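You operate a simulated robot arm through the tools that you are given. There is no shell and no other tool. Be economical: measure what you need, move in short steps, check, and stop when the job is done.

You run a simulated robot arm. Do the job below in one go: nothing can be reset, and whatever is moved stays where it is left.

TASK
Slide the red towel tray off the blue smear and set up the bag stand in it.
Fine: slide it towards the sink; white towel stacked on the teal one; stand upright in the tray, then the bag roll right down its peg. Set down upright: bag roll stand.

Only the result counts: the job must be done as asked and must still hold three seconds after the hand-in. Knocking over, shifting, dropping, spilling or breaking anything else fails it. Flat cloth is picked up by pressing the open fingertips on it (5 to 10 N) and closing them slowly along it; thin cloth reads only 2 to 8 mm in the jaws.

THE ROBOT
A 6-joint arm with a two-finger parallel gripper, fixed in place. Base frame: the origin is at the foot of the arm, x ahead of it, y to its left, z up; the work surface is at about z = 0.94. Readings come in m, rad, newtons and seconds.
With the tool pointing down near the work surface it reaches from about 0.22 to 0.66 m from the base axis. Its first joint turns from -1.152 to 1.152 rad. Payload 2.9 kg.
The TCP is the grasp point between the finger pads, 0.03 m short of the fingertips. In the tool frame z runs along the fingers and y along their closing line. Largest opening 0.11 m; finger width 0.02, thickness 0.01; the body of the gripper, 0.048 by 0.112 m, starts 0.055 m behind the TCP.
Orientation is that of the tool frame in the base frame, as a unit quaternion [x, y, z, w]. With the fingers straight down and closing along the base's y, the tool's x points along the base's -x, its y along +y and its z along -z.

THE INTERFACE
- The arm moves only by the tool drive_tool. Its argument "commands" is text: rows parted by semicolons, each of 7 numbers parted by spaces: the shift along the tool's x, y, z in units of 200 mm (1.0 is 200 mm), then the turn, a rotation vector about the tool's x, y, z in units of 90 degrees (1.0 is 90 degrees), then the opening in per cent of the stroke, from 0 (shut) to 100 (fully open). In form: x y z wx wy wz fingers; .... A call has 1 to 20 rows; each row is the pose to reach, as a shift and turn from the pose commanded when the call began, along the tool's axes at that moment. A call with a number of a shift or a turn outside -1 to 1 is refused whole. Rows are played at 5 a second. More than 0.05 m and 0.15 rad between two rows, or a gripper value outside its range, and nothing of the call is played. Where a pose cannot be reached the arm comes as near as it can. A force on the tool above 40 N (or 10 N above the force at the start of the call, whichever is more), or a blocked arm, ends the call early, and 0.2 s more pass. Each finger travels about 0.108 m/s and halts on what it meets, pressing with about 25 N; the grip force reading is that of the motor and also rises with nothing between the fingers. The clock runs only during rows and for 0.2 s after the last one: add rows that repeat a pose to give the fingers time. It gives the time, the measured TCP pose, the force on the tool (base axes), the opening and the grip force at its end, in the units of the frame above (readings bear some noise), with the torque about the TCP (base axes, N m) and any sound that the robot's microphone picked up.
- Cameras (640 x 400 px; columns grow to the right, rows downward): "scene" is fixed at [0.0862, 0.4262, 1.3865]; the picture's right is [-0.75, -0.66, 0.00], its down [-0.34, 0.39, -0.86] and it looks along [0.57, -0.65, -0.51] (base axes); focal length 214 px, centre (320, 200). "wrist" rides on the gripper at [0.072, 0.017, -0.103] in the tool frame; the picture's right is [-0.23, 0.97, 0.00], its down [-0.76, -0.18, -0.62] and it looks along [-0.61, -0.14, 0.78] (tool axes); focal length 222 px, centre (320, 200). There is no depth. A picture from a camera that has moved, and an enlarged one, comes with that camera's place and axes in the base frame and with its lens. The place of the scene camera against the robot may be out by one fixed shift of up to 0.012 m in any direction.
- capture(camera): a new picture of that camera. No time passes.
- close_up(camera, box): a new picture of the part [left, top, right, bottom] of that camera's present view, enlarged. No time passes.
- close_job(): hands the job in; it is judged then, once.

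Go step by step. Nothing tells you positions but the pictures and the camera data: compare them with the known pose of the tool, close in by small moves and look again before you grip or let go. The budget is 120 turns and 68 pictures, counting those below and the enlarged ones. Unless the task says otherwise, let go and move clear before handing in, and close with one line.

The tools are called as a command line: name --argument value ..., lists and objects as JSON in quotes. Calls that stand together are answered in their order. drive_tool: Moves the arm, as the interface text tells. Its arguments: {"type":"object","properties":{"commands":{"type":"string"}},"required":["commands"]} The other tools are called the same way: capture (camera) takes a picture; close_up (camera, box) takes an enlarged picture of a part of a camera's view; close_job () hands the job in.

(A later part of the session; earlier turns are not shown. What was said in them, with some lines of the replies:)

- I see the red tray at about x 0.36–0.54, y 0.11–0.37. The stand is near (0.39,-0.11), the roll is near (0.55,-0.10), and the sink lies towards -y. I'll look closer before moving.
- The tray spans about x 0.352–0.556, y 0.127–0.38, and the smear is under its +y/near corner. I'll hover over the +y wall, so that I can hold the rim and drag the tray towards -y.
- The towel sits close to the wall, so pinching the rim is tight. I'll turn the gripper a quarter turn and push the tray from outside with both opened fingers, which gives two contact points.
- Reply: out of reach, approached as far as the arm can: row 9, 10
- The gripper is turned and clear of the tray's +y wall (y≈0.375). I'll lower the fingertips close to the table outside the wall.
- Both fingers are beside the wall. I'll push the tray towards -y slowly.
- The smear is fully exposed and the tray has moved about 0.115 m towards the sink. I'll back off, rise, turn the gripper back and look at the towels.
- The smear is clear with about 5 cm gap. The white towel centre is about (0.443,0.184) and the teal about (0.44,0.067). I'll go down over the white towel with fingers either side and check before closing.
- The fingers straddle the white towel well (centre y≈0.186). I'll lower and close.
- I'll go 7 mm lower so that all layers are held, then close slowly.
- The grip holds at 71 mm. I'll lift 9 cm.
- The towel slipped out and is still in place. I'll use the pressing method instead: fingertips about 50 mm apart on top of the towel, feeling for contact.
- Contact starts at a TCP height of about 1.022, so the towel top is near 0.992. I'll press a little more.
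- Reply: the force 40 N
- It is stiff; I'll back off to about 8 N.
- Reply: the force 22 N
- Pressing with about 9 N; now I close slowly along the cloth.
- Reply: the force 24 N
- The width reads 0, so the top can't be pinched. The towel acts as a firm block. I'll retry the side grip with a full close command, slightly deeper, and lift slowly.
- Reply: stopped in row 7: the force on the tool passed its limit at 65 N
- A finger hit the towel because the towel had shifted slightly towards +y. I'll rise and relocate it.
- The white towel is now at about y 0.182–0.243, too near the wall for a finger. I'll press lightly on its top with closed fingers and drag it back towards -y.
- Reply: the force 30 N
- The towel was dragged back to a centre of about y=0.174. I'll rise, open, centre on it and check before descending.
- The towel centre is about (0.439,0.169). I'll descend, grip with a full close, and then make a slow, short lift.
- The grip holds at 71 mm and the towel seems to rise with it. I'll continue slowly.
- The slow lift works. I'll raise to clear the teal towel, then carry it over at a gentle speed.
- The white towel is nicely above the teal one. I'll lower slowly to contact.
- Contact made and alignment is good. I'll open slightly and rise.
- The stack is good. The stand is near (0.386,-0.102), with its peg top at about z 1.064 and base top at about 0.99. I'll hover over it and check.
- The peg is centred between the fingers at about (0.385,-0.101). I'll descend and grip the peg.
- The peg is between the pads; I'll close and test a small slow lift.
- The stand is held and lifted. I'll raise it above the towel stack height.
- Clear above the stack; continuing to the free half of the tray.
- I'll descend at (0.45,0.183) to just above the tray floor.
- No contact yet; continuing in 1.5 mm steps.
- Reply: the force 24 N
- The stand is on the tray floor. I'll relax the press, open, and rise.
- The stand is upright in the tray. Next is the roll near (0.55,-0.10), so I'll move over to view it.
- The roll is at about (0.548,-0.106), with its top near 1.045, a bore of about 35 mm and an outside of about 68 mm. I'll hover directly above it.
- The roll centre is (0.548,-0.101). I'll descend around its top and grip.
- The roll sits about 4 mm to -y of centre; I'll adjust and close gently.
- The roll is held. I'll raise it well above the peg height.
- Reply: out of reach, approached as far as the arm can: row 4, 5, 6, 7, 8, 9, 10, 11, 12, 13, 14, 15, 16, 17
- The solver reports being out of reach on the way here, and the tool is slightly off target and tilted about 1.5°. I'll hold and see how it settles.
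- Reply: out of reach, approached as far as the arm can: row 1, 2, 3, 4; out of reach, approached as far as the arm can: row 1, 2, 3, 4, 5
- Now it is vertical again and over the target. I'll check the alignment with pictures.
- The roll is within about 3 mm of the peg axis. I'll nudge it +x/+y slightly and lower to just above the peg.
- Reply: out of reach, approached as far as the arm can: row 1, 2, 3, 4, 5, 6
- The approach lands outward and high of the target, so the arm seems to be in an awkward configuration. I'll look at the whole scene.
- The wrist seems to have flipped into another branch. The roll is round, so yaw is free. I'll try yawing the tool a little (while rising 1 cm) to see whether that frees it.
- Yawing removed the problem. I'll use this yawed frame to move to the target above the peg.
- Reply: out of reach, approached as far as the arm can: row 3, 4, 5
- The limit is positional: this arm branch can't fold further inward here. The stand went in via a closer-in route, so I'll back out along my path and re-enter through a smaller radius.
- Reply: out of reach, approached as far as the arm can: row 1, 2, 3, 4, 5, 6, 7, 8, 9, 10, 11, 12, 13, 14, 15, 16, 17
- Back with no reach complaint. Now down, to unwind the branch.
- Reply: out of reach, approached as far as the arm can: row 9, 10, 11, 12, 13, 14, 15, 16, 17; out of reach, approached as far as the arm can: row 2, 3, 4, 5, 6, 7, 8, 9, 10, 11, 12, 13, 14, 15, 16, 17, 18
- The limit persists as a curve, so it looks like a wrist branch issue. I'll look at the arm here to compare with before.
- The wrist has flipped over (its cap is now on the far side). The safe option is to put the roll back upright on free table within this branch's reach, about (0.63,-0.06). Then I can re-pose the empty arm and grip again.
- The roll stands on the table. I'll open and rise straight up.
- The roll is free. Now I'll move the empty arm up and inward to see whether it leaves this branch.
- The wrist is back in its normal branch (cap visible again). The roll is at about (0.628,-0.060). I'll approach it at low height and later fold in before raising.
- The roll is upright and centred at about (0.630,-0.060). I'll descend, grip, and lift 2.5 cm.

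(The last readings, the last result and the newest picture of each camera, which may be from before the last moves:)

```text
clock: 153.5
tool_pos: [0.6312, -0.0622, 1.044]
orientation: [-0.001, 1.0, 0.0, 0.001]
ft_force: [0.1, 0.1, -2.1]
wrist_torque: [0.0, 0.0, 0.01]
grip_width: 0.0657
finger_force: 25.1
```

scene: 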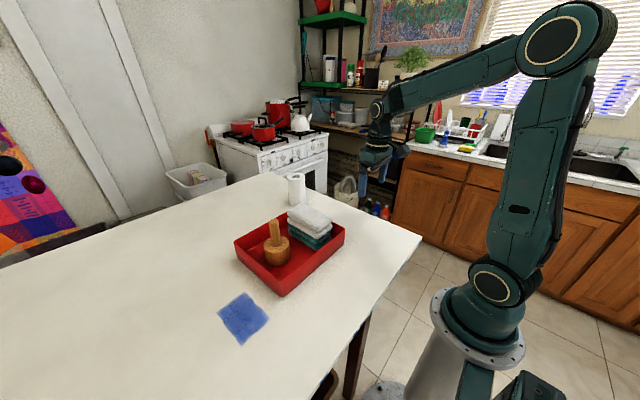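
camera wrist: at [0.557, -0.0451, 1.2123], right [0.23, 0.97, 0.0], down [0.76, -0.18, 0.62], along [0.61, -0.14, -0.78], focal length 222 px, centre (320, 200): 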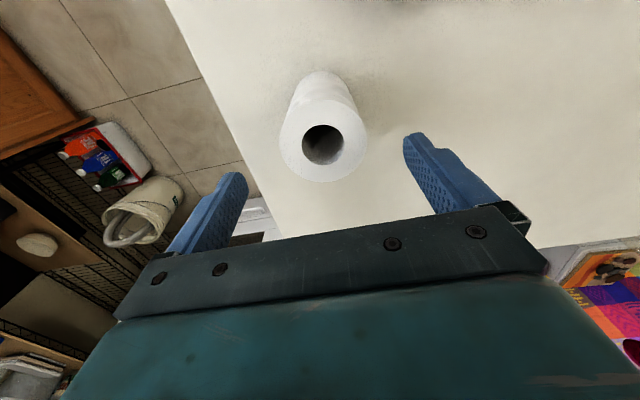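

Held. Now inward at low height, around the tray.

drive_tool --commands "0.01 -0.005 0 0 0 0 0; 0.035 -0.015 0 0 0 0 0; 0.075 -0.03 0 0 0 0 0; 0.12 -0.045 0 0 0 0 0; 0.17 -0.06 0 0 0 0 0; 0.22 -0.075 0 0 0 0 0; 0.27 -0.09 0 0 0 0 0; 0.32 -0.105 0 0 0 0 0; 0.37 -0.12 0 0 0 0 0; 0.42 -0.135 0 0 0 0 0; 0.47 -0.15 0 0 0 0 0; 0.52 -0.165 0 0 0 0 0; 0.57 -0.18 0 0 0 0 0; 0.62 -0.19 0 0 0 0 0; 0.66 -0.195 0 0 0 0 0; 0.69 -0.2 0 0 0 0 0; 0.71 -0.2 0 0 0 0 0; 0.715 -0.2 0 0 0 0 0; 0.715 -0.2 0 0 0 0 0"

drive_tool --commands "0.01 0 0 0 0 0 0; 0.035 0 0 0 0 0 0; 0.075 0 0 0 0 0 0; 0.12 0 0 0 0 0 0; 0.17 0 0 0 0 0 0; 0.22 0 0 0 0 0 0; 0.27 0 0 0 0 0 0; 0.32 0 0 0 0 0 0; 0.37 0 0 0 0 0 0; 0.41 0 0 0 0 0 0; 0.44 0 0 0 0 0 0; 0.455 0 0 0 0 0 0; 0.46 0 0 0 0 0 0; 0.46 0 0 0 0 0 0"

```text
clock: 157.5
tool_pos: [0.4878, -0.1021, 1.0424]
orientation: [0.0, 1.0, 0.0, 0.0]
ft_force: [2.0, 0.1, -1.2]
wrist_torque: [0.01, 0.0, -0.04]
grip_width: 0.0656
finger_force: 25.0
```

```text
clock: 160.5
tool_pos: [0.3947, -0.1011, 1.0438]
orientation: [-0.001, 1.0, 0.0, 0.001]
ft_force: [0.1, 0.4, -0.6]
wrist_torque: [0.0, -0.01, -0.03]
grip_width: 0.0653
finger_force: 24.8
```

Good, no reach complaints. I'll raise to 1.17 here, as I did with the stand.

drive_tool --commands "0 0 -0.01 0 0 0 0; 0 0 -0.03 0 0 0 0; 0 0 -0.065 0 0 0 0; 0 0 -0.105 0 0 0 0; 0 0 -0.145 0 0 0 0; 0 0 -0.185 0 0 0 0; 0 0 -0.225 0 0 0 0; 0 0 -0.265 0 0 0 0; 0 0 -0.305 0 0 0 0; 0 0 -0.345 0 0 0 0; 0 0 -0.385 0 0 0 0; 0 0 -0.425 0 0 0 0; 0 0 -0.465 0 0 0 0; 0 0 -0.505 0 0 0 0; 0 0 -0.545 0 0 0 0; 0 0 -0.585 0 0 0 0; 0 0 -0.615 0 0 0 0; 0 0 -0.635 0 0 0 0; 0 0 -0.64 0 0 0 0; 0 0 -0.64 0 0 0 0"

drive_tool --commands "-0.003 0.02 0 0 0 0 0; -0.009 0.06 0 0 0 0 0; -0.016 0.11 0 0 0 0 0; -0.024 0.165 0 0 0 0 0; -0.032 0.22 0 0 0 0 0; -0.04 0.275 0 0 0 0 0; -0.048 0.33 0 0 0 0 0; -0.056 0.385 0 0 0 0 0; -0.064 0.44 0 0 0 0 0; -0.072 0.495 0 0 0 0 0; -0.08 0.55 0 0 0 0 0; -0.088 0.605 0 0 0 0 0; -0.095 0.65 0 0 0 0 0; -0.1 0.69 0 0 0 0 0; -0.104 0.71 0 0 0 0 0; -0.105 0.72 0 0 0 0 0; -0.105 0.72 0 0 0 0 0"

```text
clock: 164.7
tool_pos: [0.3954, -0.1027, 1.1713]
orientation: [0.0, 1.0, 0.001, 0.001]
ft_force: [-1.1, 0.7, -1.4]
wrist_torque: [-0.01, 0.03, 0.02]
grip_width: 0.0655
finger_force: 25.5
```

```text
clock: 168.3
tool_pos: [0.4158, 0.0415, 1.1699]
orientation: [0.0, 1.0, 0.001, 0.001]
ft_force: [0.1, -0.1, -1.5]
wrist_torque: [0.0, 0.01, 0.0]
grip_width: 0.0656
finger_force: 24.8
```

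drive_tool --commands "-0.005 0.02 0 0 0 0 0; -0.016 0.06 0 0 0 0 0; -0.03 0.11 0 0 0 0 0; -0.045 0.165 0 0 0 0 0; -0.06 0.22 0 0 0 0 0; -0.075 0.275 0 0 0 0 0; -0.09 0.33 0 0 0 0 0; -0.105 0.385 0 0 0 0 0; -0.12 0.44 0 0 0 0 0; -0.135 0.495 0 0 0 0 0; -0.15 0.55 0 0 0 0 0; -0.165 0.605 0 0 0 0 0; -0.177 0.65 0 0 0 0 0; -0.187 0.69 0 0 0 0 0; -0.192 0.707 0 0 0 0 0; -0.1935 0.7125 0 0 0 0 0; -0.1935 0.7125 0 0 0 0 0"

close_up --camera "scene" --box '[250, 180, 300, 250]'

close_up --camera "wrist" --box '[260, 50, 400, 230]'

```text
clock: 171.9
tool_pos: [0.4553, 0.1857, 1.1728]
orientation: [0.0, 1.0, 0.001, 0.001]
ft_force: [-0.6, 0.5, -0.4]
wrist_torque: [-0.03, 0.0, 0.04]
grip_width: 0.0655
finger_force: 25.4
```

```text
5.71 times, centred on (275, 215) of scene
camera zoom: at [0.0862, 0.4262, 1.3865], right [-0.75, -0.66, 0.0], down [-0.34, 0.39, -0.86], along [0.57, -0.65, -0.51], focal length 1226 px, centre (577, 114)
```

zoom: 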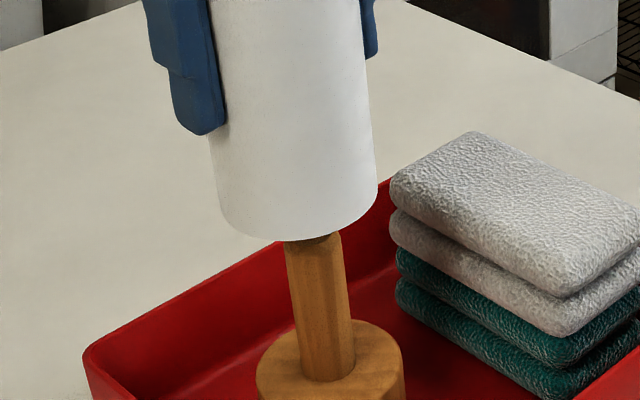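

```text
2.22 times, centred on (330, 140) of wrist
camera zoom: at [0.3823, 0.2024, 1.2761], right [0.23, 0.97, 0.0], down [0.76, -0.18, 0.62], along [0.61, -0.14, -0.78], focal length 494 px, centre (298, 333)
```

zoom: 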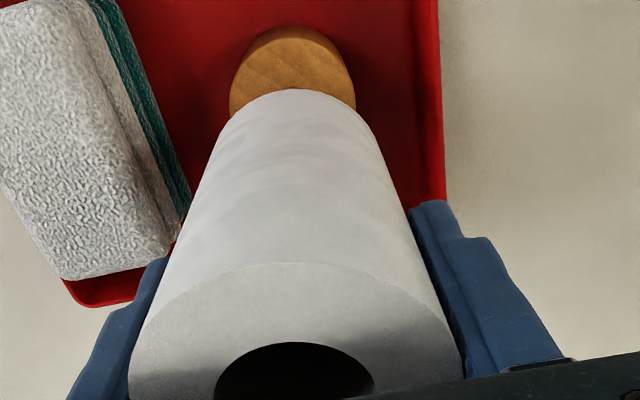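

Roll and peg are aligned to within about 3 mm. I'll make a small correction and lower to just above the peg tip for a last look.

drive_tool --commands "0.005 -0.002 0.01 0 0 0 0; 0.01 -0.004 0.03 0 0 0 0; 0.015 -0.005 0.055 0 0 0 0; 0.015 -0.005 0.08 0 0 0 0; 0.015 -0.005 0.095 0 0 0 0; 0.015 -0.005 0.1 0 0 0 0; 0.015 -0.005 0.1 0 0 0 0"

close_up --camera "scene" --box '[250, 180, 300, 250]'

```text
clock: 173.5
tool_pos: [0.4527, 0.1841, 1.1513]
orientation: [-0.001, 1.0, 0.001, 0.001]
ft_force: [0.6, -0.2, -1.5]
wrist_torque: [0.03, 0.02, -0.03]
grip_width: 0.0656
finger_force: 24.6
```

```text
5.71 times, centred on (275, 215) of scene
camera zoom: at [0.0862, 0.4262, 1.3865], right [-0.75, -0.66, 0.0], down [-0.34, 0.39, -0.86], along [0.57, -0.65, -0.51], focal length 1226 px, centre (577, 114)
```

zoom: 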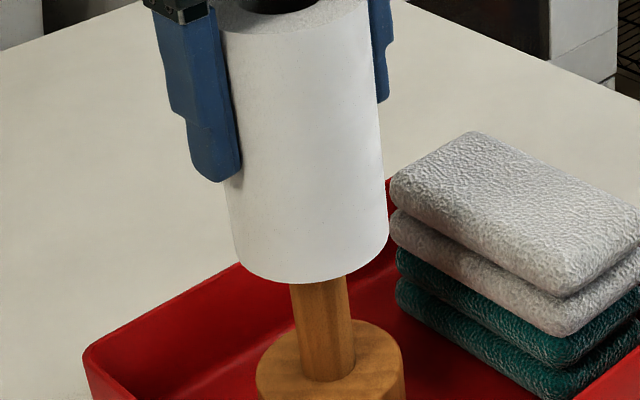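

Laterally it is aligned. I'll lower in small steps, watching the force.

drive_tool --commands "0 0 0.01 0 0 0 0; 0 0 0.02 0 0 0 0; 0 0 0.02 0 0 0 0"

drive_tool --commands "0 0 0.01 0 0 0 0; 0 0 0.02 0 0 0 0; 0 0 0.02 0 0 0 0"

drive_tool --commands "0 0 0.008 0 0 0 0; 0 0 0.015 0 0 0 0; 0 0 0.015 0 0 0 0"

```text
clock: 174.3
tool_pos: [0.4519, 0.1842, 1.1474]
orientation: [0.0, 1.0, 0.0, 0.001]
ft_force: [-0.7, 0.2, -0.8]
wrist_torque: [0.01, -0.02, 0.02]
grip_width: 0.0654
finger_force: 25.0
```

```text
clock: 175.1
tool_pos: [0.4511, 0.1846, 1.1433]
orientation: [0.0, 1.0, 0.0, 0.001]
ft_force: [-1.1, 0.2, -1.1]
wrist_torque: [0.0, 0.0, 0.02]
grip_width: 0.0658
finger_force: 25.3
```

```text
clock: 175.9
tool_pos: [0.4522, 0.1845, 1.1402]
orientation: [0.0, 1.0, 0.001, 0.001]
ft_force: [-0.2, 0.2, -1.9]
wrist_torque: [0.01, -0.01, 0.01]
grip_width: 0.0658
finger_force: 24.7
```

The roll is going over the peg without contact. Continuing down.

drive_tool --commands "0 0 0.015 0 0 0 0; 0 0 0.035 0 0 0 0; 0 0 0.055 0 0 0 0; 0 0 0.075 0 0 0 0; 0 0 0.09 0 0 0 0; 0 0 0.1 0 0 0 0; 0 0 0.1 0 0 0 0"

drive_tool --commands "0 0 0.015 0 0 0 0; 0 0 0.035 0 0 0 0; 0 0 0.055 0 0 0 0; 0 0 0.075 0 0 0 0; 0 0 0.095 0 0 0 0; 0 0 0.115 0 0 0 0; 0 0 0.13 0 0 0 0; 0 0 0.135 0 0 0 0; 0 0 0.135 0 0 0 0"

close_up --camera "scene" --box '[240, 180, 340, 300]'

```text
clock: 177.5
tool_pos: [0.452, 0.1845, 1.1194]
orientation: [0.001, 1.0, 0.0, 0.001]
ft_force: [0.6, -0.2, -0.9]
wrist_torque: [-0.01, 0.0, -0.01]
grip_width: 0.0658
finger_force: 25.2
```

```text
clock: 179.5
tool_pos: [0.4519, 0.1852, 1.092]
orientation: [0.0, 1.0, 0.0, 0.001]
ft_force: [0.7, -0.1, -1.2]
wrist_torque: [0.01, -0.01, -0.01]
grip_width: 0.0657
finger_force: 25.8
```

```text
3.33 times, centred on (290, 240) of scene
camera zoom: at [0.0862, 0.4262, 1.3865], right [-0.75, -0.66, 0.0], down [-0.34, 0.39, -0.86], along [0.57, -0.65, -0.51], focal length 715 px, centre (420, 67)
```

zoom: 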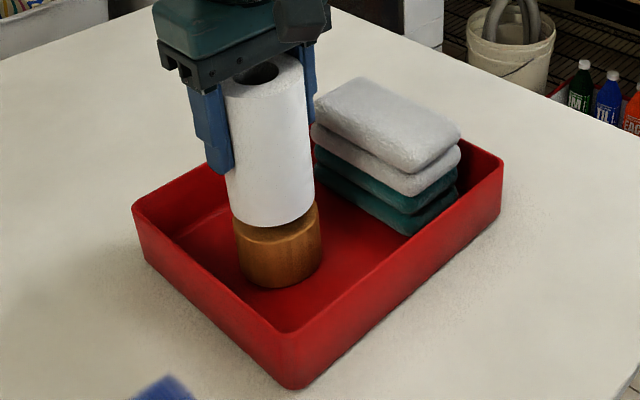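

Almost seated; I'll keep lowering in small steps to contact.

drive_tool --commands "0 0 0.02 0 0 0 0; 0 0 0.035 0 0 0 0; 0 0 0.05 0 0 0 0; 0 0 0.05 0 0 0 0"

drive_tool --commands "0 0 0.01 0 0 0 0; 0 0 0.02 0 0 0 0; 0 0 0.02 0 0 0 0"

drive_tool --commands "0 0 0.01 0 0 0 0; 0 0 0.01 0 0 0 0"

```text
clock: 180.5
tool_pos: [0.4529, 0.1849, 1.0832]
orientation: [0.0, 1.0, -0.001, 0.001]
ft_force: [-1.0, 0.4, -0.4]
wrist_torque: [0.03, 0.0, -0.02]
grip_width: 0.0657
finger_force: 25.3
```

```text
clock: 181.3
tool_pos: [0.4504, 0.1848, 1.0796]
orientation: [0.0, 1.0, 0.0, 0.001]
ft_force: [0.1, -0.2, -1.3]
wrist_torque: [-0.01, -0.02, -0.01]
grip_width: 0.0655
finger_force: 25.1
```

```text
clock: 181.9
tool_pos: [0.4521, 0.183, 1.0761]
orientation: [0.001, 1.0, 0.0, 0.001]
ft_force: [0.5, 0.2, -0.6]
wrist_torque: [0.03, -0.02, 0.0]
grip_width: 0.0656
finger_force: 24.7
```

drive_tool --commands "0 0 0.01 0 0 0 0; 0 0 0.01 0 0 0 0"

drive_tool --commands "0 0 0.007 0 0 0 0; 0 0 0.007 0 0 0 0"

```text
clock: 182.5
tool_pos: [0.4522, 0.1842, 1.0762]
orientation: [0.0, 1.0, 0.001, 0.001]
ft_force: [-3.0, 1.3, 9.7]
wrist_torque: [0.07, 0.45, 0.02]
grip_width: 0.0655
finger_force: 24.8
```

```text
clock: 183.1
tool_pos: [0.4523, 0.1849, 1.0741]
orientation: [0.0, 1.0, 0.001, 0.002]
ft_force: [-1.6, -0.6, 21.7]
wrist_torque: [-0.48, 0.09, 0.0]
grip_width: 0.0656
finger_force: 24.6
```

The roll is seated on the base. I'll relax, open and rise straight up.

drive_tool --commands "0 0 -0.008 0 0 0 0; 0 0 -0.008 0 0 0 60; 0 0 -0.008 0 0 0 64; 0 0 -0.008 0 0 0 70; 0 0 -0.008 0 0 0 76; 0 0 -0.008 0 0 0 82; 0 0 -0.008 0 0 0 82; 0 0 -0.05 0 0 0 82; 0 0 -0.12 0 0 0 82; 0 0 -0.2 0 0 0 82; 0 0 -0.3 0 0 0 82; 0 0 -0.45 0 0 0 82; 0 0 -0.6 0 0 0 82; 0 0 -0.75 0 0 0 82; 0 0 -0.9 0 0 0 82; 0 0 -0.9 0 0 0 82"

capture --camera "scene"

close_up --camera "scene" --box '[230, 170, 350, 300]'

```text
clock: 186.5
tool_pos: [0.45, 0.1863, 1.254]
orientation: [0.0, 1.0, -0.001, 0.001]
ft_force: [0.5, -0.4, 0.0]
wrist_torque: [0.01, 0.01, -0.02]
grip_width: 0.0902
finger_force: 0.0
```

```text
4 pictures are left
```

scene: 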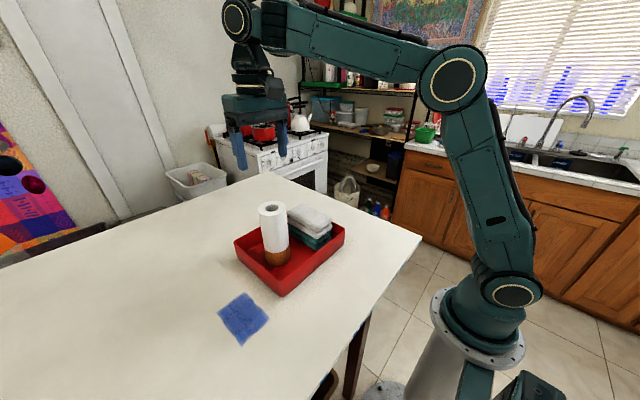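

```text
3.08 times, centred on (290, 235) of scene
camera zoom: at [0.0862, 0.4262, 1.3865], right [-0.75, -0.66, 0.0], down [-0.34, 0.39, -0.86], along [0.57, -0.65, -0.51], focal length 660 px, centre (412, 92)
```

zoom: 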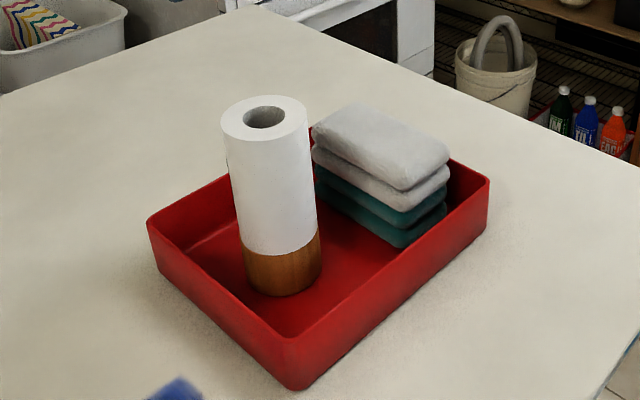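

The tray is clear of the smear, the towels are stacked, the stand is upright and the roll sits flush on its base. The gripper is clear, so I'm handing in.

close_job

```text
The job is handed in.
```

The job is done and handed in: the red tray was slid about 11 cm towards the sink and is clear of the smear, with the white towel on the teal one and the stand upright in it with the roll fully down its peg.
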